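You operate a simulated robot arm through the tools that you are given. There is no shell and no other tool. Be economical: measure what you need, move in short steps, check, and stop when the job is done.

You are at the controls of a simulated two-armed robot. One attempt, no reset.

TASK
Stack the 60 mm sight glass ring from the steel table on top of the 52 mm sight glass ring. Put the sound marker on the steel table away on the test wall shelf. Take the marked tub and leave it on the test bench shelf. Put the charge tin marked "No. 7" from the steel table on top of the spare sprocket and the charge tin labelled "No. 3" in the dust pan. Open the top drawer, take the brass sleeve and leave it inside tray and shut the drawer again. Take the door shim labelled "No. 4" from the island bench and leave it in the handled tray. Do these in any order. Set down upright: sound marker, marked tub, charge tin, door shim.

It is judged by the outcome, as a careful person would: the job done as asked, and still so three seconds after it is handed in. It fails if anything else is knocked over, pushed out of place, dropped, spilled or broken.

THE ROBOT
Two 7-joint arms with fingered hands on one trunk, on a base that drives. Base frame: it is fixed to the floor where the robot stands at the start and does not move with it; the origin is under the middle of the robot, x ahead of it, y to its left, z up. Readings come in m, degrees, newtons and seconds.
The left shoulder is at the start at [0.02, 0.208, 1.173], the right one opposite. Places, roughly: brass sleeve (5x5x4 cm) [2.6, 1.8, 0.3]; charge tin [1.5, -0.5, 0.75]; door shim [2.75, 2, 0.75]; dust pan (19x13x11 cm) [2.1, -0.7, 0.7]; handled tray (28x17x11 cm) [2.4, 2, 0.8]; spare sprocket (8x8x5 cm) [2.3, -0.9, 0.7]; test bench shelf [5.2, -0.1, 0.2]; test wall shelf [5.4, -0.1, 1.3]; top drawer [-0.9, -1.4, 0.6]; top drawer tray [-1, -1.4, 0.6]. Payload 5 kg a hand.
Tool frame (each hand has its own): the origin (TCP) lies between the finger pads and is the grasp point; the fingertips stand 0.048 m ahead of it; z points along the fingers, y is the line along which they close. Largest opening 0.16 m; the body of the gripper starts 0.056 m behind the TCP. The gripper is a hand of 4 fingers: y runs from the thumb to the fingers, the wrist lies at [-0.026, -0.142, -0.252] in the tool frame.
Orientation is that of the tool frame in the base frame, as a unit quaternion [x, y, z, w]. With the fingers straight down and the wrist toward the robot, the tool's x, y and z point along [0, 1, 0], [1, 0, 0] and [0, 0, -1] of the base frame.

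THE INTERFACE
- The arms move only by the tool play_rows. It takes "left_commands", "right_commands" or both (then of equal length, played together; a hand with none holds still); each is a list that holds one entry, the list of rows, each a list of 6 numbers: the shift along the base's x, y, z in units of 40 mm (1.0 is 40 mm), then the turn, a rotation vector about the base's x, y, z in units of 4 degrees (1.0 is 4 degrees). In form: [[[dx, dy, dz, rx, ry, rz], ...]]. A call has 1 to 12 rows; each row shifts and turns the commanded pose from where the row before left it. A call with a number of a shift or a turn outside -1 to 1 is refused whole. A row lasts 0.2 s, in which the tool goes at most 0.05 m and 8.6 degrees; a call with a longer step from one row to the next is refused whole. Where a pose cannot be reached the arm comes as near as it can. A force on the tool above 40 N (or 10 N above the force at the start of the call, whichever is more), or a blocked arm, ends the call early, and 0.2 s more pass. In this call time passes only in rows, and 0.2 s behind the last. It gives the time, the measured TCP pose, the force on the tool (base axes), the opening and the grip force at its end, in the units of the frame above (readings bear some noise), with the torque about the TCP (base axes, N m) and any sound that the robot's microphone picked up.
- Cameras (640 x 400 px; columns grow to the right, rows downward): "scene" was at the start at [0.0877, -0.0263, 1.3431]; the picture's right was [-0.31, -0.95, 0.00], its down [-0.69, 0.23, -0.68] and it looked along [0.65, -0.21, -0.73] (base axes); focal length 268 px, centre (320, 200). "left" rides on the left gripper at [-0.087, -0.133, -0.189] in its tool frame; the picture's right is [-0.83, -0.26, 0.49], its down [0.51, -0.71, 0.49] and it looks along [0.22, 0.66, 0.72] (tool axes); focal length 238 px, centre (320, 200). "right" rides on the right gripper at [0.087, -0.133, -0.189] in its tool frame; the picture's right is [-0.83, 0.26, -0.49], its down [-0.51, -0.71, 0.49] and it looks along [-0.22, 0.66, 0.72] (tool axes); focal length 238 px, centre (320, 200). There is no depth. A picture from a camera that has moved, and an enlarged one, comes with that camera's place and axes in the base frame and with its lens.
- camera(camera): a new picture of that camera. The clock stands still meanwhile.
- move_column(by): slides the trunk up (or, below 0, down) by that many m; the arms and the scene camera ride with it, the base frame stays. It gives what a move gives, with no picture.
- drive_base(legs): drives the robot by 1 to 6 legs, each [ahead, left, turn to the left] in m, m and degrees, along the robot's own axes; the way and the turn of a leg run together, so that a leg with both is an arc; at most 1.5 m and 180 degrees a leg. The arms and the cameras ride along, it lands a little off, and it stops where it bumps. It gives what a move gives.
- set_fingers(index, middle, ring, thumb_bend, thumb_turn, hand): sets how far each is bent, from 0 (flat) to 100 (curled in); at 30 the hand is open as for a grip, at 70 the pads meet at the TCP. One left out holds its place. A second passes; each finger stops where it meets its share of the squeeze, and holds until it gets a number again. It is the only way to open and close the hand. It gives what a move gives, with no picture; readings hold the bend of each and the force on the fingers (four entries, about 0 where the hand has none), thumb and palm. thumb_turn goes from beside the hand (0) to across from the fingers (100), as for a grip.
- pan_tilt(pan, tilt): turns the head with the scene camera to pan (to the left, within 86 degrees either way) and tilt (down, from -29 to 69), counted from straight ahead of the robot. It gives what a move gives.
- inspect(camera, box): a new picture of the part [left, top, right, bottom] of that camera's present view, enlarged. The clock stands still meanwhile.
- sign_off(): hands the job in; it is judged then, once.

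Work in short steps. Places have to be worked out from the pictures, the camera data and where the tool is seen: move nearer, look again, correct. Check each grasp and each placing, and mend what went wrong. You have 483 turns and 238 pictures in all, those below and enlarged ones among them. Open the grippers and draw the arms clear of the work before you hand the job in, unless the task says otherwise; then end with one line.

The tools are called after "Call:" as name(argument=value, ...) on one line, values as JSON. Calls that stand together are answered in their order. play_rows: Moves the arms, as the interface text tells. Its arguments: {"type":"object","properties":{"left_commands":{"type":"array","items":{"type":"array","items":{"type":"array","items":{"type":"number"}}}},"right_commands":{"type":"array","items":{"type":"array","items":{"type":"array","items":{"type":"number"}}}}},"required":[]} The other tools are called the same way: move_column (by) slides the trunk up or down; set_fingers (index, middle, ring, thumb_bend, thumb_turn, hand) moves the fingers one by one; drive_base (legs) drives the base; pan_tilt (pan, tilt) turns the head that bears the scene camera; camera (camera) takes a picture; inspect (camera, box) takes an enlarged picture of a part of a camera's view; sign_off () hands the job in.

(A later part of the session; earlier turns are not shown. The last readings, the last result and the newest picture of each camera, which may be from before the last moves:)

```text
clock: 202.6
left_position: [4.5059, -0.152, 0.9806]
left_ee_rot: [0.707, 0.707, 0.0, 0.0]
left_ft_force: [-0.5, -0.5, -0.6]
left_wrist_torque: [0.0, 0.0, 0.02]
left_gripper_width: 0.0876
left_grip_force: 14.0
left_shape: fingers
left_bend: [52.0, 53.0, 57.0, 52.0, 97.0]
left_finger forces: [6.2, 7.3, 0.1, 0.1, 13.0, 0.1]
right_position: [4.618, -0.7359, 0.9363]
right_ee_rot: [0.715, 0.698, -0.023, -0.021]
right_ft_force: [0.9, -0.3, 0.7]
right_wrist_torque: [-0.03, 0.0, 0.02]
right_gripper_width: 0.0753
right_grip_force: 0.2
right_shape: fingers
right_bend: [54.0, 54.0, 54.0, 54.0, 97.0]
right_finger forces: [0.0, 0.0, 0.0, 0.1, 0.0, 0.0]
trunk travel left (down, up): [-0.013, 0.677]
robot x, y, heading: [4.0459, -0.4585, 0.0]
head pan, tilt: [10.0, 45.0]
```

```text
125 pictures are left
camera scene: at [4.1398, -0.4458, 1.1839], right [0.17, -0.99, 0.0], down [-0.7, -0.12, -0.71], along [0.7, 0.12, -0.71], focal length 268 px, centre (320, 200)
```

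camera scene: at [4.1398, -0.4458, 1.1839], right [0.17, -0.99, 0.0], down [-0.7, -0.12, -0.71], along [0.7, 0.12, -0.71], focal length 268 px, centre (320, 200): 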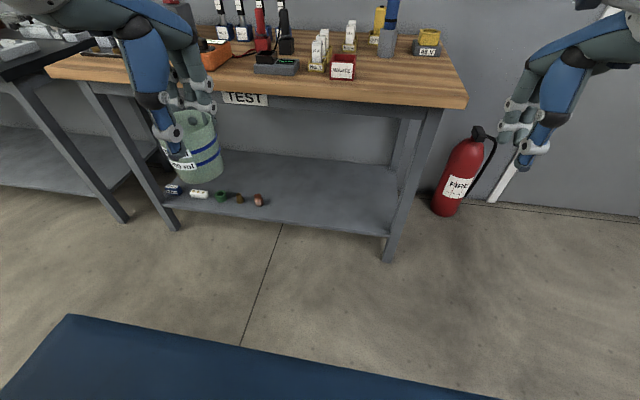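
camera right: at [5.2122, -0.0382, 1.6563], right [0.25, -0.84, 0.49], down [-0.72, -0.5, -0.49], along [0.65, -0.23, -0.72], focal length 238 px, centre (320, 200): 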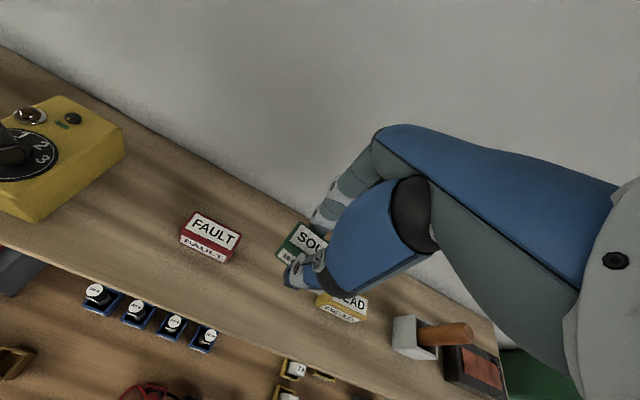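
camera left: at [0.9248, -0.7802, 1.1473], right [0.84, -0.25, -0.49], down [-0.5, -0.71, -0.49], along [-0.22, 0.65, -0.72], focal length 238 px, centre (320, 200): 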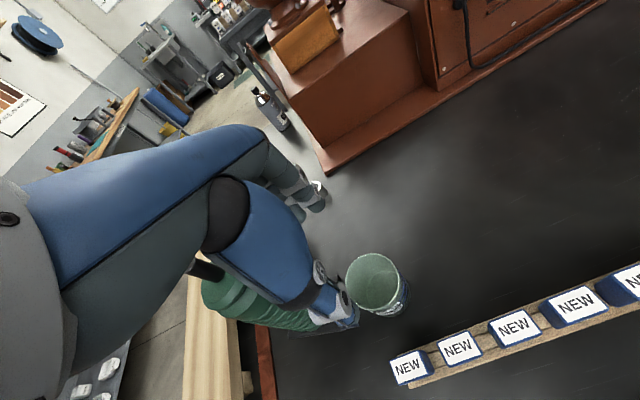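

Shelf top ≈0.205, front edge x≈4.93, bench top ≈0.82. Lower the left hand in front of the bench (and lift the right hand a little).

Call:
play_rows(left_commands=[[[0.4, -0.2, -0.9, 0, 0, 0], [0.4, -0.2, -0.95, 0, 0, 0], [0.4, -0.2, -0.95, 0, 0, 0], [0.4, -0.2, -0.95, 0, 0, 0], [0.4, -0.2, -0.95, 0, 0, 0], [0.4, -0.2, -0.95, 0, 0, 0], [0.4, -0.2, -0.95, 0, 0, 0], [0.4, -0.2, -0.95, 0, 0, 0], [0.4, -0.2, -0.95, 0, 0, 0], [0.4, -0.2, -0.95, 0, 0, 0], [0.4, -0.2, -0.95, 0, 0, 0], [0.4, -0.2, -0.95, 0, 0, 0]]], right_commands=[[[0, -0.3, 0.3, 0, 0, 0], [0, -0.3, 0.3, 0, 0, 0], [0, -0.3, 0.3, 0, 0, 0], [0, -0.3, 0.3, 0, 0, 0], [0, -0.3, 0.3, 0, 0, 0], [0, -0.3, 0.3, 0, 0, 0], [0, -0.3, 0.3, 0, 0, 0], [0, -0.3, 0.3, 0, 0, 0], [0, -0.2, 0.3, 0, 0, 0], [0, 0, 0.3, 0, 0, 0], [0, 0, 0.3, 0, 0, 0], [0, 0, 0.3, 0, 0, 0]]])

Call:
play_rows(left_commands=[[[0, 0, -0.9, 0, 0, 0], [0, 0, -0.9, 0, 0, 0], [0, 0, -0.9, 0, 0, 0], [0, 0, -0.9, 0, 0, 0]]])

Call:
camera(camera="scene")

Call:
camera(camera="left")

```text
clock: 205.2
left_position: [4.6972, -0.2524, 0.5239]
left_ee_rot: [0.707, 0.707, 0.0, 0.0]
left_ft_force: [0.7, 0.9, -0.8]
left_wrist_torque: [-0.03, 0.1, -0.01]
left_gripper_width: 0.0868
left_grip_force: 12.4
left_shape: fingers
left_bend: [53.0, 54.0, 57.0, 52.0, 97.0]
left_finger forces: [6.2, 7.1, 0.0, 0.0, 12.3, 0.1]
right_position: [4.6189, -0.8401, 1.0827]
right_ee_rot: [0.715, 0.698, -0.023, -0.022]
right_ft_force: [0.2, -0.3, -0.4]
right_wrist_torque: [0.01, 0.05, 0.03]
right_gripper_width: 0.0751
right_grip_force: 0.0
right_shape: fingers
right_bend: [54.0, 54.0, 54.0, 54.0, 97.0]
right_finger forces: [0.0, 0.0, 0.0, 0.0, 0.1, 0.0]
trunk travel left (down, up): [-0.013, 0.677]
robot x, y, heading: [4.0436, -0.4595, -0.2]
head pan, tilt: [10.0, 45.0]
```

```text
clock: 206.2
left_position: [4.6991, -0.2515, 0.3812]
left_ee_rot: [0.707, 0.707, 0.0, 0.0]
left_ft_force: [1.3, 0.6, 0.1]
left_wrist_torque: [-0.03, 0.22, -0.01]
left_gripper_width: 0.0868
left_grip_force: 12.7
left_shape: fingers
left_bend: [53.0, 54.0, 57.0, 52.0, 97.0]
left_finger forces: [6.1, 7.2, 0.0, 0.0, 12.3, 0.0]
right_position: [4.6195, -0.8407, 1.0826]
right_ee_rot: [0.715, 0.698, -0.024, -0.022]
right_ft_force: [0.3, 0.2, 0.3]
right_wrist_torque: [0.0, 0.05, -0.01]
right_gripper_width: 0.0755
right_grip_force: 0.0
right_shape: fingers
right_bend: [54.0, 54.0, 54.0, 54.0, 97.0]
right_finger forces: [0.1, 0.1, 0.1, 0.0, 0.0, 0.1]
trunk travel left (down, up): [-0.013, 0.677]
robot x, y, heading: [4.0489, -0.4565, -0.1]
head pan, tilt: [10.0, 45.0]
```

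```text
124 pictures are left
camera scene: at [4.1404, -0.4458, 1.1837], right [0.17, -0.99, 0.0], down [-0.7, -0.12, -0.71], along [0.7, 0.12, -0.71], focal length 268 px, centre (320, 200)
```

scene: 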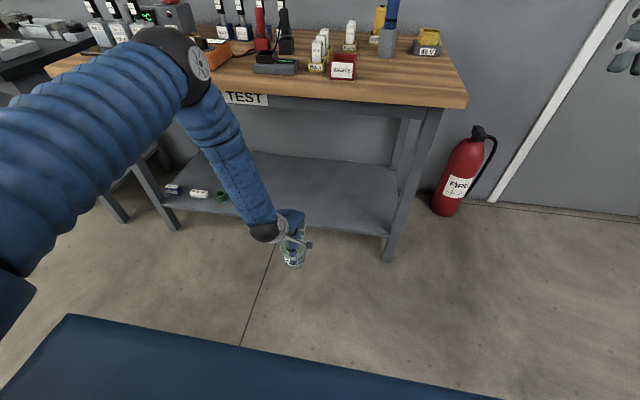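

```text
123 pictures are left
camera left: at [4.5666, -0.338, 0.5711], right [-0.26, -0.83, -0.49], down [-0.71, 0.51, -0.49], along [0.66, 0.22, -0.72], focal length 238 px, centre (320, 200)
```

left: 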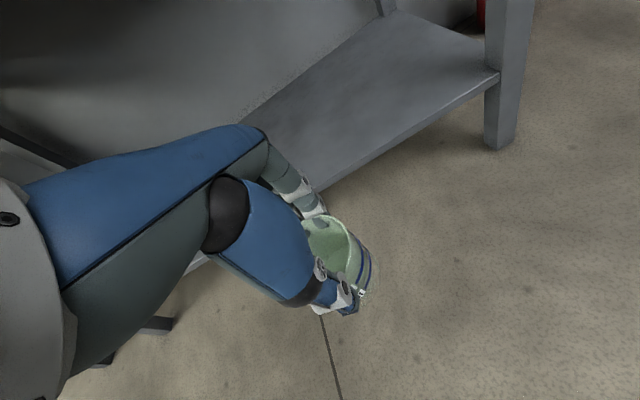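

The forearm is too vertical for going under the bench; extend the arm forward 0.1 first, then check.

Call:
play_rows(left_commands=[[[0.9, 0, 0, 0, 0, 0], [0.9, 0, 0, 0, 0, 0], [0.8, 0, 0, 0, 0, 0]]])

Call:
camera(camera="scene")

```text
clock: 207.0
left_position: [4.8019, -0.2494, 0.3818]
left_ee_rot: [0.708, 0.707, -0.001, -0.001]
left_ft_force: [-0.7, 0.3, -0.7]
left_wrist_torque: [-0.05, -0.12, 0.07]
left_gripper_width: 0.0866
left_grip_force: 13.2
left_shape: fingers
left_bend: [53.0, 54.0, 57.0, 52.0, 97.0]
left_finger forces: [6.3, 7.3, 0.1, 0.0, 12.5, 0.0]
right_position: [4.6185, -0.8397, 1.0834]
right_ee_rot: [0.714, 0.699, -0.025, -0.022]
right_ft_force: [0.1, 0.5, 0.3]
right_wrist_torque: [-0.02, 0.02, -0.02]
right_gripper_width: 0.0755
right_grip_force: 0.0
right_shape: fingers
right_bend: [54.0, 54.0, 54.0, 54.0, 97.0]
right_finger forces: [0.1, 0.0, 0.0, 0.0, 0.1, 0.0]
trunk travel left (down, up): [-0.013, 0.677]
robot x, y, heading: [4.047, -0.4556, -0.3]
head pan, tilt: [10.0, 45.0]
```

```text
122 pictures are left
camera scene: at [4.1401, -0.4461, 1.1838], right [0.17, -0.99, 0.0], down [-0.7, -0.12, -0.71], along [0.7, 0.12, -0.71], focal length 268 px, centre (320, 200)
```

scene: 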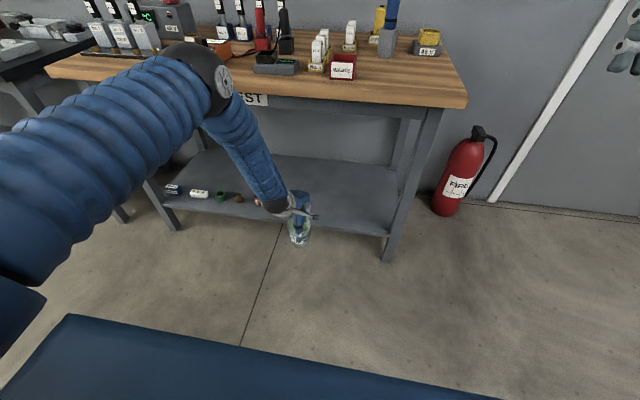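

Elbow is high but far back. Drive ahead 0.1, then extend the arm so it slopes in under the bench.

Call:
drive_base(legs=[[0.09, 0, 0]])

Call:
play_rows(left_commands=[[[0.8, 0, 0, 0, 0, 0], [0.8, 0, 0, 0, 0, 0], [0.7, 0, 0, 0, 0, 0], [0.6, 0, 0, 0, 0, 0]]])

Call:
camera(camera="scene")

Call:
camera(camera="left")

```text
clock: 208.1
left_position: [4.8894, -0.2512, 0.38]
left_ee_rot: [0.709, 0.705, -0.001, -0.001]
left_ft_force: [0.1, 1.1, -2.7]
left_wrist_torque: [-0.04, 0.01, -0.04]
left_gripper_width: 0.0867
left_grip_force: 12.9
left_shape: fingers
left_bend: [53.0, 54.0, 57.0, 52.0, 97.0]
left_finger forces: [6.3, 7.2, 0.0, 0.0, 12.5, 0.0]
right_position: [4.708, -0.8419, 1.0831]
right_ee_rot: [0.715, 0.698, -0.025, -0.022]
right_ft_force: [1.8, -0.1, -1.0]
right_wrist_torque: [0.01, 0.14, 0.02]
right_gripper_width: 0.0753
right_grip_force: 0.0
right_shape: fingers
right_bend: [54.0, 54.0, 54.0, 54.0, 97.0]
right_finger forces: [0.0, 0.0, 0.0, 0.1, 0.0, 0.1]
trunk travel left (down, up): [-0.013, 0.677]
robot x, y, heading: [4.1398, -0.4583, -0.2]
head pan, tilt: [10.0, 45.0]
```

```text
clock: 209.1
left_position: [5.0047, -0.2506, 0.3809]
left_ee_rot: [0.708, 0.706, -0.001, -0.001]
left_ft_force: [-0.6, -0.8, -1.2]
left_wrist_torque: [-0.04, -0.04, 0.02]
left_gripper_width: 0.0868
left_grip_force: 12.7
left_shape: fingers
left_bend: [53.0, 54.0, 57.0, 52.0, 97.0]
left_finger forces: [6.3, 7.2, 0.0, 0.1, 12.1, 0.0]
right_position: [4.7059, -0.8415, 1.081]
right_ee_rot: [0.716, 0.698, -0.023, -0.022]
right_ft_force: [0.0, 0.0, -1.0]
right_wrist_torque: [0.0, -0.02, -0.01]
right_gripper_width: 0.0755
right_grip_force: 0.1
right_shape: fingers
right_bend: [54.0, 54.0, 54.0, 54.0, 97.0]
right_finger forces: [0.1, 0.0, 0.1, 0.0, 0.0, 0.0]
trunk travel left (down, up): [-0.013, 0.677]
robot x, y, heading: [4.1392, -0.4612, -0.6]
head pan, tilt: [10.0, 45.0]
```

```text
121 pictures are left
camera scene: at [4.2282, -0.4465, 1.1838], right [0.17, -0.99, 0.0], down [-0.7, -0.12, -0.71], along [0.7, 0.12, -0.71], focal length 268 px, centre (320, 200)
```

scene: 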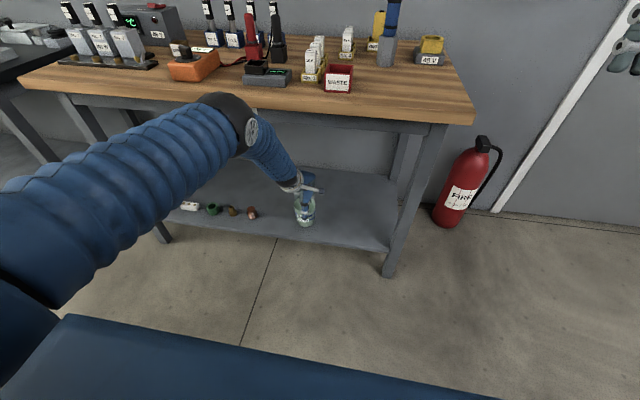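

```text
120 pictures are left
camera left: at [4.8724, -0.3363, 0.5708], right [-0.26, -0.83, -0.49], down [-0.71, 0.51, -0.49], along [0.66, 0.22, -0.72], focal length 238 px, centre (320, 200)
```

left: 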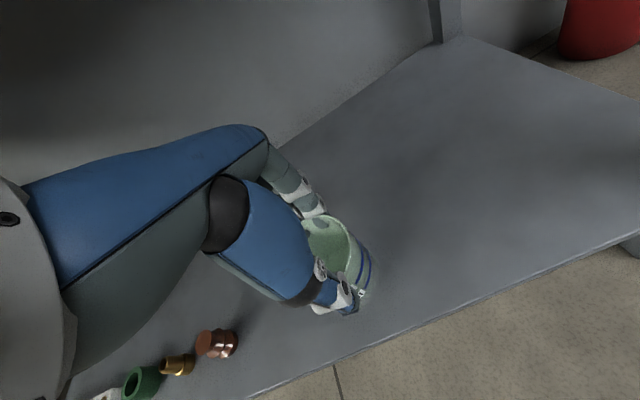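

Tub is over the shelf. Go 2 cm deeper and lower toward contact.

Call:
play_rows(left_commands=[[[0.4, 0, -0.3, 0, 0, 0], [0.1, 0, -0.5, 0, 0, 0], [0, 0, -0.4, 0, 0, 0]]])

Call:
play_rows(left_commands=[[[0, 0, -0.08, 0, 0, 0], [0, 0, -0.07, 0, 0, 0]]])

Call:
play_rows(left_commands=[[[0, 0, -0.06, 0, 0, 0], [0, 0, -0.05, 0, 0, 0]]])

```text
clock: 209.9
left_position: [5.0287, -0.2507, 0.3386]
left_ee_rot: [0.708, 0.706, 0.002, 0.001]
left_ft_force: [-2.2, -0.4, 15.5]
left_wrist_torque: [0.02, -0.09, -0.02]
left_gripper_width: 0.0855
left_grip_force: 13.3
left_shape: fingers
left_bend: [54.0, 54.0, 57.0, 52.0, 97.0]
left_finger forces: [5.4, 7.6, 0.0, 0.0, 14.0, 0.0]
right_position: [4.7055, -0.8414, 1.0841]
right_ee_rot: [0.715, 0.698, -0.024, -0.022]
right_ft_force: [-1.0, -0.3, -0.4]
right_wrist_torque: [-0.04, 0.01, -0.02]
right_gripper_width: 0.0752
right_grip_force: 0.0
right_shape: fingers
right_bend: [54.0, 54.0, 54.0, 54.0, 97.0]
right_finger forces: [0.0, 0.0, 0.0, 0.0, 0.0, 0.0]
trunk travel left (down, up): [-0.013, 0.677]
robot x, y, heading: [4.1373, -0.4587, -0.2]
head pan, tilt: [10.0, 45.0]
```

```text
clock: 210.5
left_position: [5.0267, -0.2498, 0.3316]
left_ee_rot: [0.709, 0.705, 0.001, 0.002]
left_ft_force: [-3.3, -1.6, 22.7]
left_wrist_torque: [-0.04, 0.25, 0.0]
left_gripper_width: 0.0844
left_grip_force: 16.2
left_shape: fingers
left_bend: [54.0, 53.0, 57.0, 52.0, 97.0]
left_finger forces: [5.3, 8.7, 0.0, 0.1, 18.7, 0.0]
right_position: [4.7052, -0.8417, 1.0838]
right_ee_rot: [0.716, 0.698, -0.023, -0.021]
right_ft_force: [-0.3, 0.1, 0.3]
right_wrist_torque: [-0.01, 0.04, 0.02]
right_gripper_width: 0.075
right_grip_force: 0.0
right_shape: fingers
right_bend: [54.0, 54.0, 54.0, 54.0, 97.0]
right_finger forces: [0.0, 0.0, 0.1, 0.0, 0.0, 0.0]
trunk travel left (down, up): [-0.013, 0.677]
robot x, y, heading: [4.139, -0.459, -0.2]
head pan, tilt: [10.0, 45.0]
```

```text
clock: 211.1
left_position: [5.0241, -0.2498, 0.321]
left_ee_rot: [0.708, 0.706, -0.001, -0.002]
left_ft_force: [1.7, -1.3, 7.5]
left_wrist_torque: [0.09, -0.4, -0.06]
left_gripper_width: 0.0824
left_grip_force: 14.6
left_shape: fingers
left_bend: [54.0, 53.0, 57.0, 53.0, 96.0]
left_finger forces: [5.3, 9.8, 1.3, 0.1, 13.5, 0.0]
right_position: [4.7064, -0.8418, 1.0837]
right_ee_rot: [0.715, 0.698, -0.024, -0.022]
right_ft_force: [0.0, 0.0, 0.0]
right_wrist_torque: [-0.03, 0.06, -0.01]
right_gripper_width: 0.0751
right_grip_force: 0.2
right_shape: fingers
right_bend: [54.0, 54.0, 54.0, 54.0, 97.0]
right_finger forces: [0.1, 0.0, 0.0, 0.1, 0.1, 0.0]
trunk travel left (down, up): [-0.013, 0.677]
robot x, y, heading: [4.1337, -0.4557, -0.1]
head pan, tilt: [10.0, 45.0]
```

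Contact came a bit earlier than expected (shelf ≈0.22); the fingers slid slightly down the tub. Check, then release.

Call:
camera(camera="left")

Call:
inspect(camera="scene", box=[250, 150, 370, 260])

```text
119 pictures are left
camera left: at [4.8918, -0.3376, 0.512], right [-0.26, -0.83, -0.49], down [-0.71, 0.51, -0.49], along [0.65, 0.22, -0.73], focal length 238 px, centre (320, 200)
```

left: 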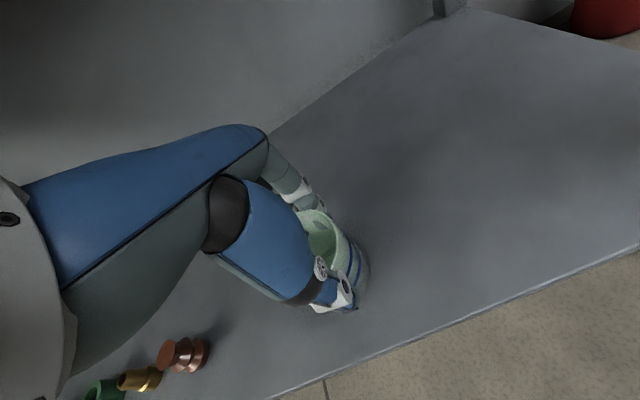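

```text
3.64 times, centred on (310, 205) of scene
camera zoom: at [4.2277, -0.4465, 1.1836], right [0.17, -0.99, 0.0], down [-0.7, -0.12, -0.71], along [0.7, 0.12, -0.71], focal length 974 px, centre (356, 182)
```

zoom: 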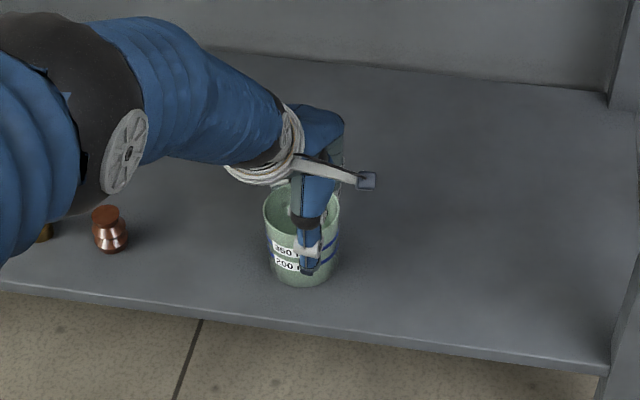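

Upright on the shelf. Release, rise 9 cm, then drive back out.

Call:
set_fingers(hand="left", index=46, middle=46, ring=46, thumb_bend=46)

Call:
set_fingers(hand="left", index=36, middle=36, ring=36, thumb_bend=36)

Call:
play_rows(left_commands=[[[0, 0, 0.3, 0, 0, 0], [0, 0, 0.6, 0, 0, 0], [0, 0, 0.8, 0, 0, 0], [0, 0, 0.7, 0, 0, 0]]])

Call:
camera(camera="left")

```text
clock: 212.1
left_position: [5.0263, -0.2518, 0.324]
left_ee_rot: [0.708, 0.707, 0.0, -0.001]
left_ft_force: [0.5, 0.2, 0.5]
left_wrist_torque: [-0.01, 0.01, -0.02]
left_gripper_width: 0.1068
left_grip_force: 0.0
left_shape: fingers
left_bend: [46.0, 46.0, 46.0, 46.0, 97.0]
left_finger forces: [0.0, 0.0, 0.0, 0.0, 0.1, 0.2]
right_position: [4.7054, -0.8417, 1.0833]
right_ee_rot: [0.715, 0.699, -0.024, -0.022]
right_ft_force: [0.2, 0.6, 0.4]
right_wrist_torque: [0.01, -0.02, -0.04]
right_gripper_width: 0.0752
right_grip_force: 0.0
right_shape: fingers
right_bend: [54.0, 54.0, 54.0, 54.0, 97.0]
right_finger forces: [0.0, 0.1, 0.0, 0.1, 0.1, 0.0]
trunk travel left (down, up): [-0.013, 0.677]
robot x, y, heading: [4.1358, -0.4578, -0.1]
head pan, tilt: [10.0, 45.0]
```

```text
clock: 213.1
left_position: [5.0251, -0.2512, 0.3238]
left_ee_rot: [0.708, 0.706, 0.0, -0.001]
left_ft_force: [0.4, 0.8, 0.4]
left_wrist_torque: [-0.03, -0.01, -0.01]
left_gripper_width: 0.1466
left_grip_force: 0.1
left_shape: fingers
left_bend: [36.0, 36.0, 36.0, 36.0, 97.0]
left_finger forces: [0.1, 0.1, 0.1, 0.0, 0.1, 0.0]
right_position: [4.7068, -0.841, 1.0818]
right_ee_rot: [0.715, 0.698, -0.024, -0.022]
right_ft_force: [-0.7, -0.2, -0.4]
right_wrist_torque: [0.02, 0.02, 0.02]
right_gripper_width: 0.0754
right_grip_force: 0.1
right_shape: fingers
right_bend: [54.0, 54.0, 54.0, 54.0, 97.0]
right_finger forces: [0.0, 0.1, 0.0, 0.0, 0.0, 0.0]
trunk travel left (down, up): [-0.013, 0.677]
robot x, y, heading: [4.1347, -0.4568, -0.2]
head pan, tilt: [10.0, 45.0]
```

```text
clock: 214.1
left_position: [5.0242, -0.2512, 0.42]
left_ee_rot: [0.708, 0.706, -0.001, -0.001]
left_ft_force: [-0.2, -0.6, -0.8]
left_wrist_torque: [0.03, -0.06, 0.02]
left_gripper_width: 0.1464
left_grip_force: 0.1
left_shape: fingers
left_bend: [36.0, 36.0, 36.0, 36.0, 97.0]
left_finger forces: [0.1, 0.0, 0.0, 0.0, 0.0, 0.0]
right_position: [4.7062, -0.8425, 1.0821]
right_ee_rot: [0.716, 0.698, -0.024, -0.021]
right_ft_force: [0.3, -0.3, 0.9]
right_wrist_torque: [0.03, -0.02, -0.03]
right_gripper_width: 0.0753
right_grip_force: 0.1
right_shape: fingers
right_bend: [54.0, 54.0, 54.0, 54.0, 97.0]
right_finger forces: [0.1, 0.0, 0.1, 0.1, 0.0, 0.0]
trunk travel left (down, up): [-0.013, 0.677]
robot x, y, heading: [4.1361, -0.4607, -0.1]
head pan, tilt: [10.0, 45.0]
```

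```text
117 pictures are left
camera left: at [4.8915, -0.3384, 0.6086], right [-0.26, -0.83, -0.49], down [-0.71, 0.51, -0.49], along [0.66, 0.22, -0.72], focal length 238 px, centre (320, 200)
```

left: 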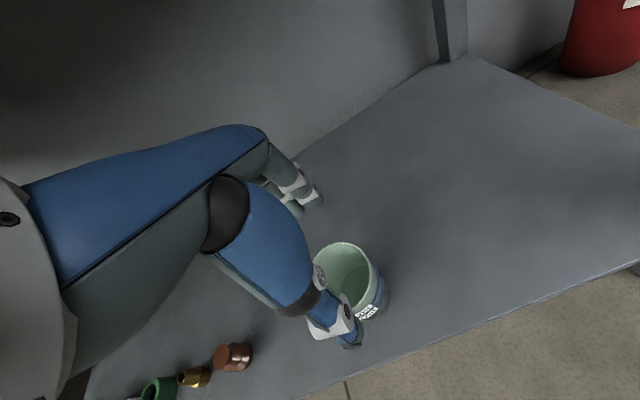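

Clear of the tub. Back out 0.45 m and verify.

Call:
drive_base(legs=[[-0.45, 0, 0]])

Call:
play_rows(left_commands=[[[-0.6, 0.3, 1, 0, 0, 0], [-0.6, 0.3, 1, 0, 0, 0], [-0.6, 0.3, 1, 0, 0, 0], [-0.6, 0.3, 1, 0, 0, 0], [-0.6, 0.3, 1, 0, 0, 0], [-0.6, 0.3, 1, 0, 0, 0], [-0.6, 0.3, 1, 0, 0, 0], [-0.6, 0.3, 1, 0, 0, 0], [-0.5, 0, 1, 0, 0, 0], [-0.5, 0, 1, 0, 0, 0], [0, 0, 1, 0, 0, 0], [0, 0, 1, 0, 0, 0]]])

Call:
inspect(camera="scene", box=[200, 60, 480, 240])

```text
clock: 215.9
left_position: [4.8709, -0.3646, 0.4142]
left_ee_rot: [0.742, 0.67, -0.003, -0.003]
left_ft_force: [-0.3, -0.6, -0.7]
left_wrist_torque: [0.09, 0.0, 0.02]
left_gripper_width: 0.1472
left_grip_force: 0.1
left_shape: fingers
left_bend: [36.0, 36.0, 36.0, 36.0, 97.0]
left_finger forces: [0.1, 0.0, 0.0, 0.0, 0.0, 0.0]
right_position: [4.5001, -0.9214, 1.079]
right_ee_rot: [0.749, 0.662, -0.024, -0.025]
right_ft_force: [0.2, 0.9, -0.5]
right_wrist_torque: [0.03, 0.01, 0.0]
right_gripper_width: 0.0753
right_grip_force: 0.1
right_shape: fingers
right_bend: [54.0, 54.0, 54.0, 54.0, 98.0]
right_finger forces: [0.1, 0.0, 0.0, 0.1, 0.0, 0.0]
trunk travel left (down, up): [-0.013, 0.677]
robot x, y, heading: [3.973, -0.4866, -5.8]
head pan, tilt: [10.0, 45.0]
stopped in leg 1: the robot was blocked; the commanded pose is now the measured one
```

```text
clock: 218.5
left_position: [4.6389, -0.2683, 0.8956]
left_ee_rot: [0.742, 0.671, -0.003, -0.004]
left_ft_force: [-0.5, 0.2, -1.3]
left_wrist_torque: [0.0, -0.11, 0.01]
left_gripper_width: 0.1472
left_grip_force: 0.1
left_shape: fingers
left_bend: [36.0, 36.0, 36.0, 36.0, 97.0]
left_finger forces: [0.0, 0.0, 0.0, 0.0, 0.1, 0.0]
right_position: [4.5, -0.9206, 1.0802]
right_ee_rot: [0.748, 0.663, -0.024, -0.025]
right_ft_force: [0.0, -0.4, 0.3]
right_wrist_torque: [-0.01, -0.06, -0.05]
right_gripper_width: 0.0755
right_grip_force: 0.1
right_shape: fingers
right_bend: [54.0, 54.0, 54.0, 54.0, 98.0]
right_finger forces: [0.0, 0.0, 0.0, 0.1, 0.0, 0.1]
trunk travel left (down, up): [-0.013, 0.677]
robot x, y, heading: [3.9692, -0.4858, -5.6]
head pan, tilt: [10.0, 45.0]
```

```text
2.22 times, centred on (340, 150) of scene
camera zoom: at [4.0626, -0.4802, 1.1839], right [0.07, -1.0, 0.0], down [-0.7, -0.05, -0.71], along [0.71, 0.05, -0.71], focal length 595 px, centre (276, 311)
```

zoom: 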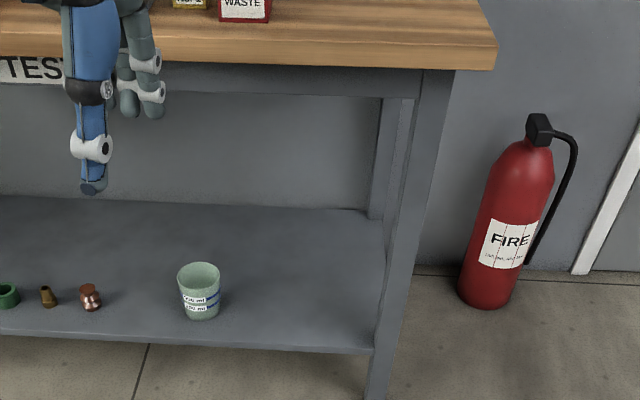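

The tub is fine. The base was blocked behind me though; look around to see by what.

Call:
pan_tilt(pan=86, tilt=50)

Call:
camera(camera="scene")

Call:
pan_tilt(pan=-86, tilt=50)

Call:
camera(camera="scene")

```text
clock: 220.0
left_position: [4.6408, -0.2684, 0.8947]
left_ee_rot: [0.742, 0.67, -0.003, -0.003]
left_ft_force: [0.3, -0.6, 0.8]
left_wrist_torque: [-0.02, 0.0, 0.04]
left_gripper_width: 0.1469
left_grip_force: 0.1
left_shape: fingers
left_bend: [36.0, 36.0, 36.0, 36.0, 97.0]
left_finger forces: [0.1, 0.0, 0.0, 0.1, 0.1, 0.1]
right_position: [4.5007, -0.9198, 1.0784]
right_ee_rot: [0.749, 0.662, -0.023, -0.025]
right_ft_force: [-0.6, 0.6, -0.2]
right_wrist_torque: [-0.02, 0.01, 0.01]
right_gripper_width: 0.0754
right_grip_force: 0.1
right_shape: fingers
right_bend: [54.0, 54.0, 54.0, 54.0, 98.0]
right_finger forces: [0.0, 0.0, 0.1, 0.0, 0.0, 0.1]
trunk travel left (down, up): [-0.013, 0.677]
robot x, y, heading: [3.9677, -0.4847, -5.9]
head pan, tilt: [85.9, 50.0]
```

```text
115 pictures are left
camera scene: at [3.9955, -0.4102, 1.177], right [0.99, -0.17, 0.0], down [-0.13, -0.75, -0.64], along [0.11, 0.63, -0.77], focal length 268 px, centre (320, 200)
```

scene: 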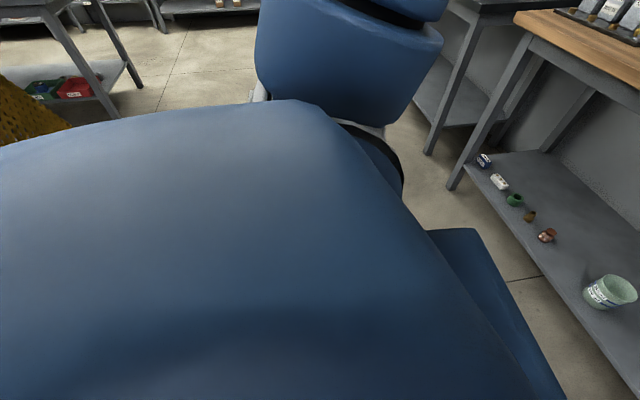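

```text
clock: 222.6
left_position: [4.6397, -0.268, 0.8937]
left_ee_rot: [0.742, 0.67, -0.004, -0.003]
left_ft_force: [0.4, -0.3, -0.3]
left_wrist_torque: [-0.02, 0.02, 0.02]
left_gripper_width: 0.1467
left_grip_force: 0.2
left_shape: fingers
left_bend: [36.0, 36.0, 36.0, 36.0, 97.0]
left_finger forces: [0.1, 0.0, 0.1, 0.1, 0.0, 0.0]
right_position: [4.5002, -0.9206, 1.0797]
right_ee_rot: [0.748, 0.663, -0.023, -0.025]
right_ft_force: [0.2, -0.7, -0.3]
right_wrist_torque: [-0.02, 0.02, 0.02]
right_gripper_width: 0.075
right_grip_force: 0.0
right_shape: fingers
right_bend: [54.0, 54.0, 54.0, 54.0, 98.0]
right_finger forces: [0.0, 0.0, 0.0, 0.0, 0.0, 0.0]
trunk travel left (down, up): [-0.013, 0.677]
robot x, y, heading: [3.9717, -0.4827, -5.8]
head pan, tilt: [-85.9, 50.0]
```

```text
114 pictures are left
camera scene: at [3.9801, -0.563, 1.1769], right [-1.0, 0.03, 0.0], down [0.02, 0.77, -0.64], along [-0.02, -0.64, -0.77], focal length 268 px, centre (320, 200)
```

scene: 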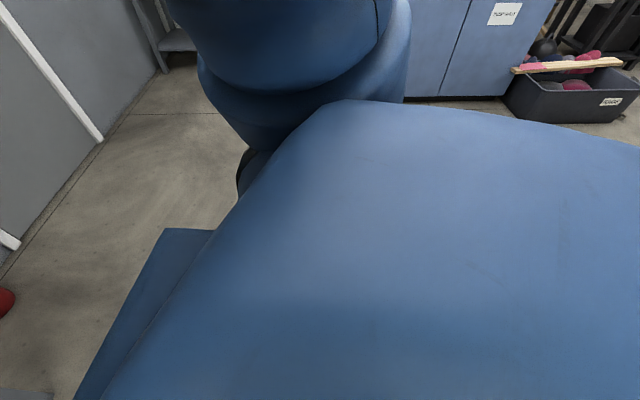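

Most likely the steel table's far end. Move forward slightly, raise the trunk, turn left 95° and look toward the island bench.

Call:
drive_base(legs=[[0.1, 0, 0]])

Call:
move_column(by=0.3)

Call:
drive_base(legs=[[0, 0, 97]])

Call:
pan_tilt(pan=25, tilt=30)

Call:
camera(camera="scene")

Call:
pan_tilt(pan=85, tilt=30)

Call:
camera(camera="scene")

```text
clock: 223.8
left_position: [4.7402, -0.2782, 0.8937]
left_ee_rot: [0.741, 0.671, -0.003, -0.004]
left_ft_force: [0.9, -0.6, -1.1]
left_wrist_torque: [0.02, 0.12, -0.03]
left_gripper_width: 0.1471
left_grip_force: 0.1
left_shape: fingers
left_bend: [36.0, 36.0, 36.0, 36.0, 97.0]
left_finger forces: [0.0, 0.0, 0.1, 0.0, 0.0, 0.1]
right_position: [4.6014, -0.9307, 1.0785]
right_ee_rot: [0.748, 0.663, -0.024, -0.027]
right_ft_force: [2.0, -0.1, -1.4]
right_wrist_torque: [0.0, 0.16, 0.0]
right_gripper_width: 0.0753
right_grip_force: 0.1
right_shape: fingers
right_bend: [54.0, 54.0, 54.0, 54.0, 98.0]
right_finger forces: [0.0, 0.0, 0.0, 0.0, 0.0, 0.0]
trunk travel left (down, up): [-0.013, 0.677]
robot x, y, heading: [4.0716, -0.4931, -5.7]
head pan, tilt: [-85.9, 50.0]
```

```text
clock: 226.8
left_position: [4.7381, -0.2778, 1.1935]
left_ee_rot: [0.742, 0.67, -0.003, -0.004]
left_ft_force: [0.4, 0.2, 0.3]
left_wrist_torque: [0.03, 0.0, 0.01]
left_gripper_width: 0.147
left_grip_force: 0.2
left_shape: fingers
left_bend: [36.0, 36.0, 36.0, 36.0, 97.0]
left_finger forces: [0.0, 0.1, 0.1, 0.1, 0.0, 0.0]
right_position: [4.5995, -0.9317, 1.379]
right_ee_rot: [0.749, 0.662, -0.024, -0.025]
right_ft_force: [0.1, 0.3, 1.5]
right_wrist_torque: [0.01, 0.01, -0.01]
right_gripper_width: 0.0751
right_grip_force: 0.0
right_shape: fingers
right_bend: [54.0, 54.0, 54.0, 54.0, 98.0]
right_finger forces: [0.0, 0.0, 0.0, 0.0, 0.0, 0.0]
trunk travel left (down, up): [-0.313, 0.377]
robot x, y, heading: [4.0712, -0.4933, -5.7]
head pan, tilt: [-85.9, 50.0]
```

```text
clock: 231.2
left_position: [3.8027, 0.1566, 1.194]
left_ee_rot: [0.011, 1.0, -0.004, 0.0]
left_ft_force: [-0.3, -0.4, -0.3]
left_wrist_torque: [0.01, 0.0, 0.01]
left_gripper_width: 0.1471
left_grip_force: 0.0
left_shape: fingers
left_bend: [36.0, 36.0, 36.0, 36.0, 97.0]
left_finger forces: [0.1, 0.0, 0.0, 0.0, 0.1, 0.2]
right_position: [4.4643, 0.0696, 1.3791]
right_ee_rot: [0.023, 0.999, -0.034, 0.0]
right_ft_force: [0.5, 0.9, -0.4]
right_wrist_torque: [0.02, -0.03, -0.03]
right_gripper_width: 0.0754
right_grip_force: 0.1
right_shape: fingers
right_bend: [54.0, 54.0, 54.0, 54.0, 98.0]
right_finger forces: [0.0, 0.1, 0.1, 0.0, 0.0, 0.1]
trunk travel left (down, up): [-0.313, 0.377]
robot x, y, heading: [4.0671, -0.4962, 88.5]
head pan, tilt: [-85.9, 50.0]
```

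```text
clock: 233.0
left_position: [3.8024, 0.1575, 1.1945]
left_ee_rot: [0.012, 1.0, -0.005, -0.001]
left_ft_force: [0.5, 0.3, 0.2]
left_wrist_torque: [0.01, -0.01, 0.01]
left_gripper_width: 0.1468
left_grip_force: 0.0
left_shape: fingers
left_bend: [36.0, 36.0, 36.0, 36.0, 97.0]
left_finger forces: [0.0, 0.0, 0.0, 0.0, 0.0, 0.0]
right_position: [4.4626, 0.0695, 1.3793]
right_ee_rot: [0.021, 0.999, -0.035, 0.0]
right_ft_force: [0.0, 0.6, -0.9]
right_wrist_torque: [0.0, 0.01, -0.04]
right_gripper_width: 0.0754
right_grip_force: 0.0
right_shape: fingers
right_bend: [54.0, 54.0, 54.0, 54.0, 98.0]
right_finger forces: [0.1, 0.2, 0.0, 0.1, 0.1, 0.1]
trunk travel left (down, up): [-0.313, 0.377]
robot x, y, heading: [4.0664, -0.4949, 88.5]
head pan, tilt: [25.0, 30.0]
```

```text
113 pictures are left
camera scene: at [4.0349, -0.4016, 1.5064], right [0.92, 0.4, 0.0], down [0.2, -0.46, -0.87], along [-0.35, 0.79, -0.5], focal length 268 px, centre (320, 200)
```

scene: 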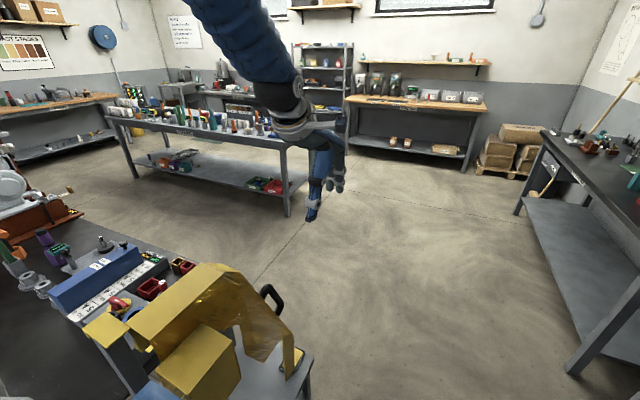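

```text
clock: 234.3
left_position: [3.8024, 0.1567, 1.1936]
left_ee_rot: [0.012, 1.0, -0.005, 0.0]
left_ft_force: [-0.5, 0.2, -0.4]
left_wrist_torque: [0.02, -0.01, -0.03]
left_gripper_width: 0.1468
left_grip_force: 0.0
left_shape: fingers
left_bend: [36.0, 36.0, 36.0, 36.0, 97.0]
left_finger forces: [0.1, 0.1, 0.1, 0.0, 0.0, 0.0]
right_position: [4.4639, 0.0692, 1.3792]
right_ee_rot: [0.022, 0.999, -0.035, 0.0]
right_ft_force: [-0.2, -0.6, 0.4]
right_wrist_torque: [0.0, -0.02, 0.03]
right_gripper_width: 0.0752
right_grip_force: 0.0
right_shape: fingers
right_bend: [54.0, 54.0, 54.0, 54.0, 98.0]
right_finger forces: [0.1, 0.0, 0.0, 0.1, 0.0, 0.1]
trunk travel left (down, up): [-0.313, 0.377]
robot x, y, heading: [4.0734, -0.4963, 88.6]
head pan, tilt: [85.0, 30.0]
```

```text
112 pictures are left
camera scene: at [3.9813, -0.4745, 1.5065], right [0.11, 0.99, 0.0], down [0.5, -0.06, -0.87], along [-0.86, 0.1, -0.5], focal length 268 px, centre (320, 200)
```

scene: 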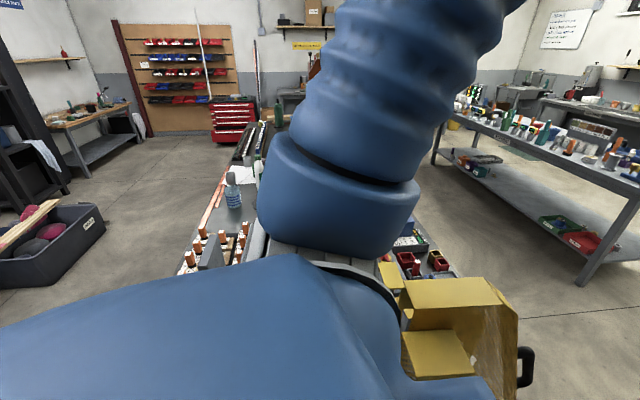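

Island bench found (front y≈1.58, x 0.6–2.8). Drive there: ahead 1.4, then left 1.3.

Call:
drive_base(legs=[[1.4, 0, 1.5], [0, 1.3, 0]])

Call:
pan_tilt(pan=0, tilt=42)

Call:
camera(camera="scene")

```text
clock: 247.6
left_position: [2.4829, 1.5581, 1.1935]
left_ee_rot: [0.004, 1.0, -0.004, 0.0]
left_ft_force: [-0.1, -0.3, -0.2]
left_wrist_torque: [0.01, -0.01, 0.01]
left_gripper_width: 0.1468
left_grip_force: 0.0
left_shape: fingers
left_bend: [36.0, 36.0, 36.0, 36.0, 97.0]
left_finger forces: [0.1, 0.0, 0.0, 0.0, 0.0, 0.1]
right_position: [3.146, 1.4794, 1.3792]
right_ee_rot: [0.014, 0.999, -0.034, 0.0]
right_ft_force: [0.3, -0.1, 0.7]
right_wrist_torque: [0.01, -0.04, 0.01]
right_gripper_width: 0.0751
right_grip_force: 0.0
right_shape: fingers
right_bend: [54.0, 54.0, 54.0, 54.0, 98.0]
right_finger forces: [0.0, 0.1, 0.0, 0.0, 0.0, 0.0]
trunk travel left (down, up): [-0.313, 0.377]
robot x, y, heading: [2.7562, 0.9115, 89.7]
head pan, tilt: [85.0, 30.0]
```

```text
clock: 249.2
left_position: [2.4844, 1.5574, 1.1938]
left_ee_rot: [0.004, 1.0, -0.005, 0.001]
left_ft_force: [0.3, 0.2, -0.1]
left_wrist_torque: [0.01, -0.01, 0.03]
left_gripper_width: 0.1471
left_grip_force: 0.1
left_shape: fingers
left_bend: [36.0, 36.0, 36.0, 36.0, 97.0]
left_finger forces: [0.0, 0.1, 0.1, 0.1, 0.0, 0.0]
right_position: [3.1467, 1.4792, 1.3801]
right_ee_rot: [0.014, 0.999, -0.035, 0.0]
right_ft_force: [-0.2, 0.6, -0.1]
right_wrist_torque: [-0.01, 0.03, -0.02]
right_gripper_width: 0.0755
right_grip_force: 0.1
right_shape: fingers
right_bend: [54.0, 54.0, 54.0, 54.0, 98.0]
right_finger forces: [0.0, 0.1, 0.0, 0.1, 0.0, 0.1]
trunk travel left (down, up): [-0.313, 0.377]
robot x, y, heading: [2.7605, 0.91, 89.9]
head pan, tilt: [0.0, 42.0]
```

```text
111 pictures are left
camera scene: at [2.7628, 1.0035, 1.4882], right [1.0, -0.01, 0.0], down [0.0, -0.67, -0.74], along [0.0, 0.74, -0.67], focal length 268 px, centre (320, 200)
```

scene: 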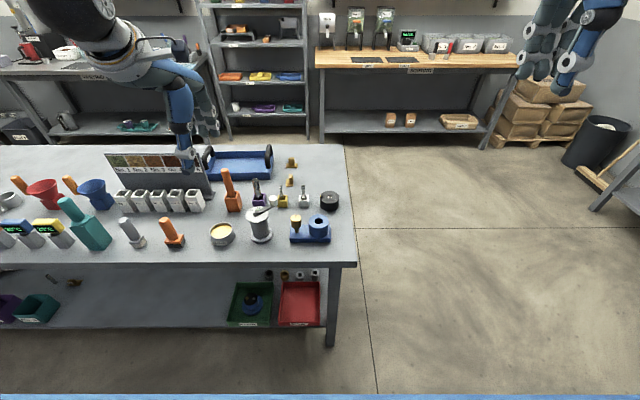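

Call:
inspect(camera="scene", box=[190, 140, 350, 260])

Call:
inspect(camera="scene", box=[215, 255, 345, 345])

Call:
inspect(camera="scene", box=[100, 140, 220, 220])

```text
3.33 times, centred on (270, 200) of scene
camera zoom: at [2.7628, 1.0035, 1.4882], right [1.0, -0.01, 0.0], down [0.0, -0.67, -0.74], along [0.0, 0.74, -0.67], focal length 892 px, centre (487, 200)
```

zoom: 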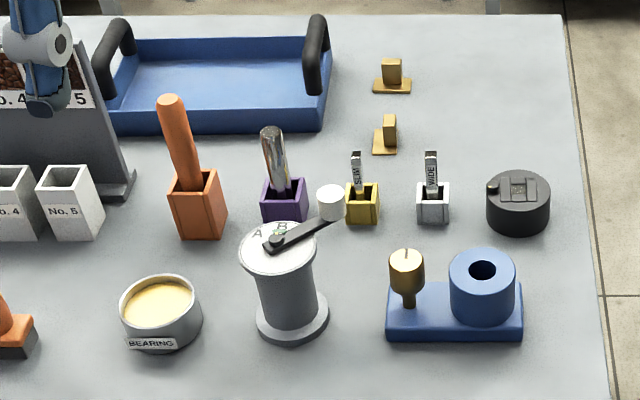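

```text
4.44 times, centred on (280, 300) of scene
camera zoom: at [2.7628, 1.0035, 1.4882], right [1.0, -0.01, 0.0], down [0.0, -0.67, -0.74], along [0.0, 0.74, -0.67], focal length 1190 px, centre (498, -244)
```

zoom: 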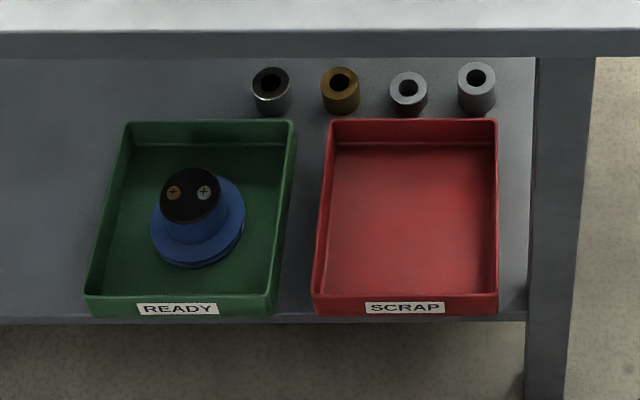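

```text
5.00 times, centred on (160, 180) of scene
camera zoom: at [2.7628, 1.0035, 1.4882], right [1.0, -0.01, 0.0], down [0.0, -0.67, -0.74], along [0.0, 0.74, -0.67], focal length 1339 px, centre (1120, 300)
```

zoom: 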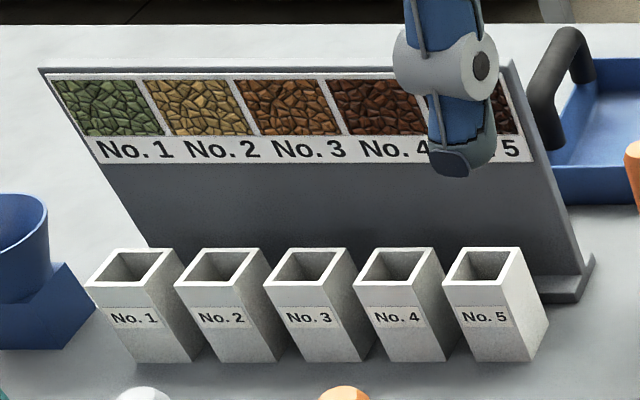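

Zoom on the brass L-shaped pieces (door shims) and the sleeves.

Call:
inspect(camera="scene", box=[275, 150, 305, 190])

Call:
inspect(camera="scene", box=[260, 262, 330, 290])

```text
10.00 times, centred on (290, 170) of scene
camera zoom: at [2.7628, 1.0035, 1.4882], right [1.0, -0.01, 0.0], down [0.0, -0.67, -0.74], along [0.0, 0.74, -0.67], focal length 2677 px, centre (620, 500)
```

zoom: 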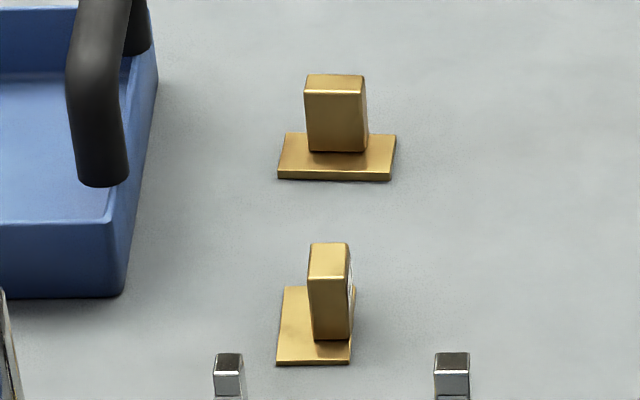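

```text
9.14 times, centred on (295, 276) of scene
camera zoom: at [2.7628, 1.0035, 1.4882], right [1.0, -0.01, 0.0], down [0.0, -0.67, -0.74], along [0.0, 0.74, -0.67], focal length 2448 px, centre (549, -495)
```

zoom: 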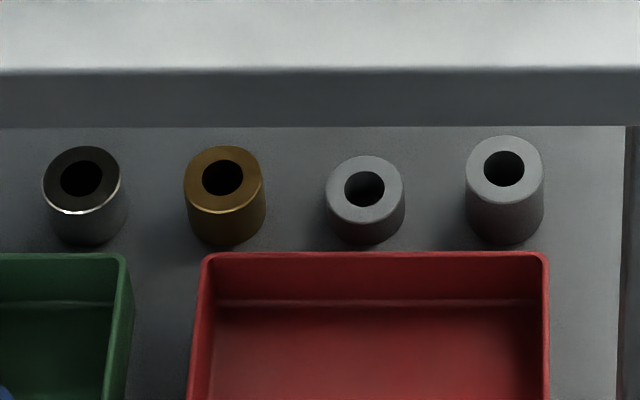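

Two brass shims; labels face other ways. Go round to the bench's right end, facing −x, to read them.

Call:
drive_base(legs=[[0, -0.8, 0], [1.1, 0, 0], [0, 0, 90]])

Call:
pan_tilt(pan=0, tilt=42)

Call:
camera(camera="scene")

```text
clock: 262.5
left_position: [2.92, 1.7467, 1.1933]
left_ee_rot: [-0.701, 0.713, -0.004, 0.002]
left_ft_force: [0.4, 0.2, 0.2]
left_wrist_torque: [0.01, -0.02, -0.03]
left_gripper_width: 0.1471
left_grip_force: 0.0
left_shape: fingers
left_bend: [36.0, 36.0, 36.0, 36.0, 97.0]
left_finger forces: [0.0, 0.1, 0.1, 0.0, 0.1, 0.0]
right_position: [3.0033, 2.4079, 1.3795]
right_ee_rot: [-0.693, 0.72, -0.024, 0.025]
right_ft_force: [-0.2, 0.2, 0.1]
right_wrist_torque: [0.0, 0.02, 0.01]
right_gripper_width: 0.0751
right_grip_force: 0.1
right_shape: fingers
right_bend: [54.0, 54.0, 54.0, 54.0, 98.0]
right_finger forces: [0.0, 0.0, 0.1, 0.0, 0.0, 0.0]
trunk travel left (down, up): [-0.313, 0.377]
robot x, y, heading: [3.5679, 2.0191, 178.9]
head pan, tilt: [0.0, 42.0]
```

```text
clock: 263.1
left_position: [2.9193, 1.7464, 1.1942]
left_ee_rot: [-0.701, 0.713, -0.003, 0.002]
left_ft_force: [1.3, 0.5, -0.5]
left_wrist_torque: [-0.01, 0.0, 0.0]
left_gripper_width: 0.147
left_grip_force: 0.0
left_shape: fingers
left_bend: [36.0, 36.0, 36.0, 36.0, 97.0]
left_finger forces: [0.1, 0.0, 0.0, 0.0, 0.0, 0.0]
right_position: [3.0036, 2.4101, 1.3796]
right_ee_rot: [-0.693, 0.72, -0.023, 0.025]
right_ft_force: [-0.2, -0.7, 0.4]
right_wrist_torque: [0.04, -0.01, 0.04]
right_gripper_width: 0.0751
right_grip_force: 0.0
right_shape: fingers
right_bend: [54.0, 54.0, 54.0, 54.0, 98.0]
right_finger forces: [0.1, 0.0, 0.0, 0.0, 0.0, 0.0]
trunk travel left (down, up): [-0.313, 0.377]
robot x, y, heading: [3.566, 2.0185, 178.9]
head pan, tilt: [0.0, 42.0]
```

```text
105 pictures are left
camera scene: at [3.4756, 2.0186, 1.4881], right [0.02, 1.0, 0.0], down [0.67, -0.01, -0.74], along [-0.74, 0.01, -0.67], focal length 268 px, centre (320, 200)
```

scene: 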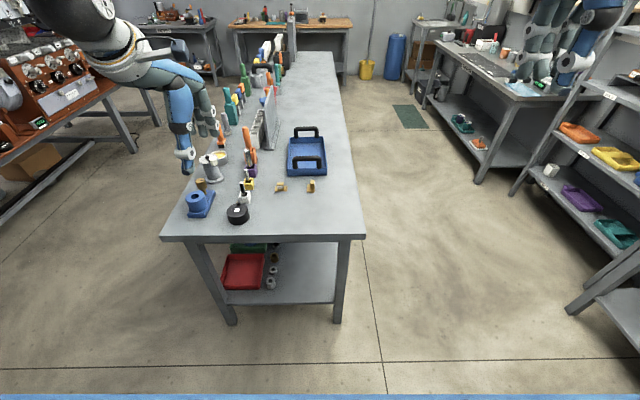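

Call:
inspect(camera="scene", box=[265, 170, 325, 205])

Call:
inspect(camera="scene", box=[225, 115, 345, 205])

```text
10.67 times, centred on (295, 188) of scene
camera zoom: at [3.4756, 2.0186, 1.4881], right [0.02, 1.0, 0.0], down [0.67, -0.01, -0.74], along [-0.74, 0.01, -0.67], focal length 2856 px, centre (587, 333)
```

zoom: 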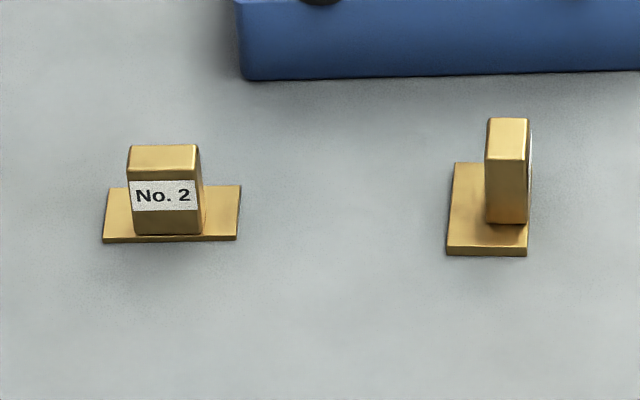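

```text
4.44 times, centred on (285, 160) of scene
camera zoom: at [3.4756, 2.0186, 1.4881], right [0.02, 1.0, 0.0], down [0.67, -0.01, -0.74], along [-0.74, 0.01, -0.67], focal length 1190 px, centre (476, 378)
```

zoom: 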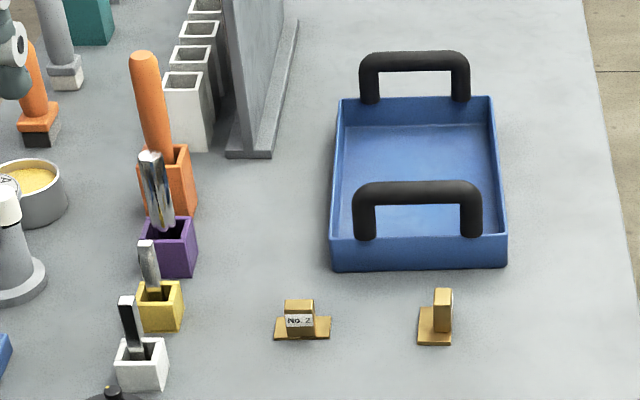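

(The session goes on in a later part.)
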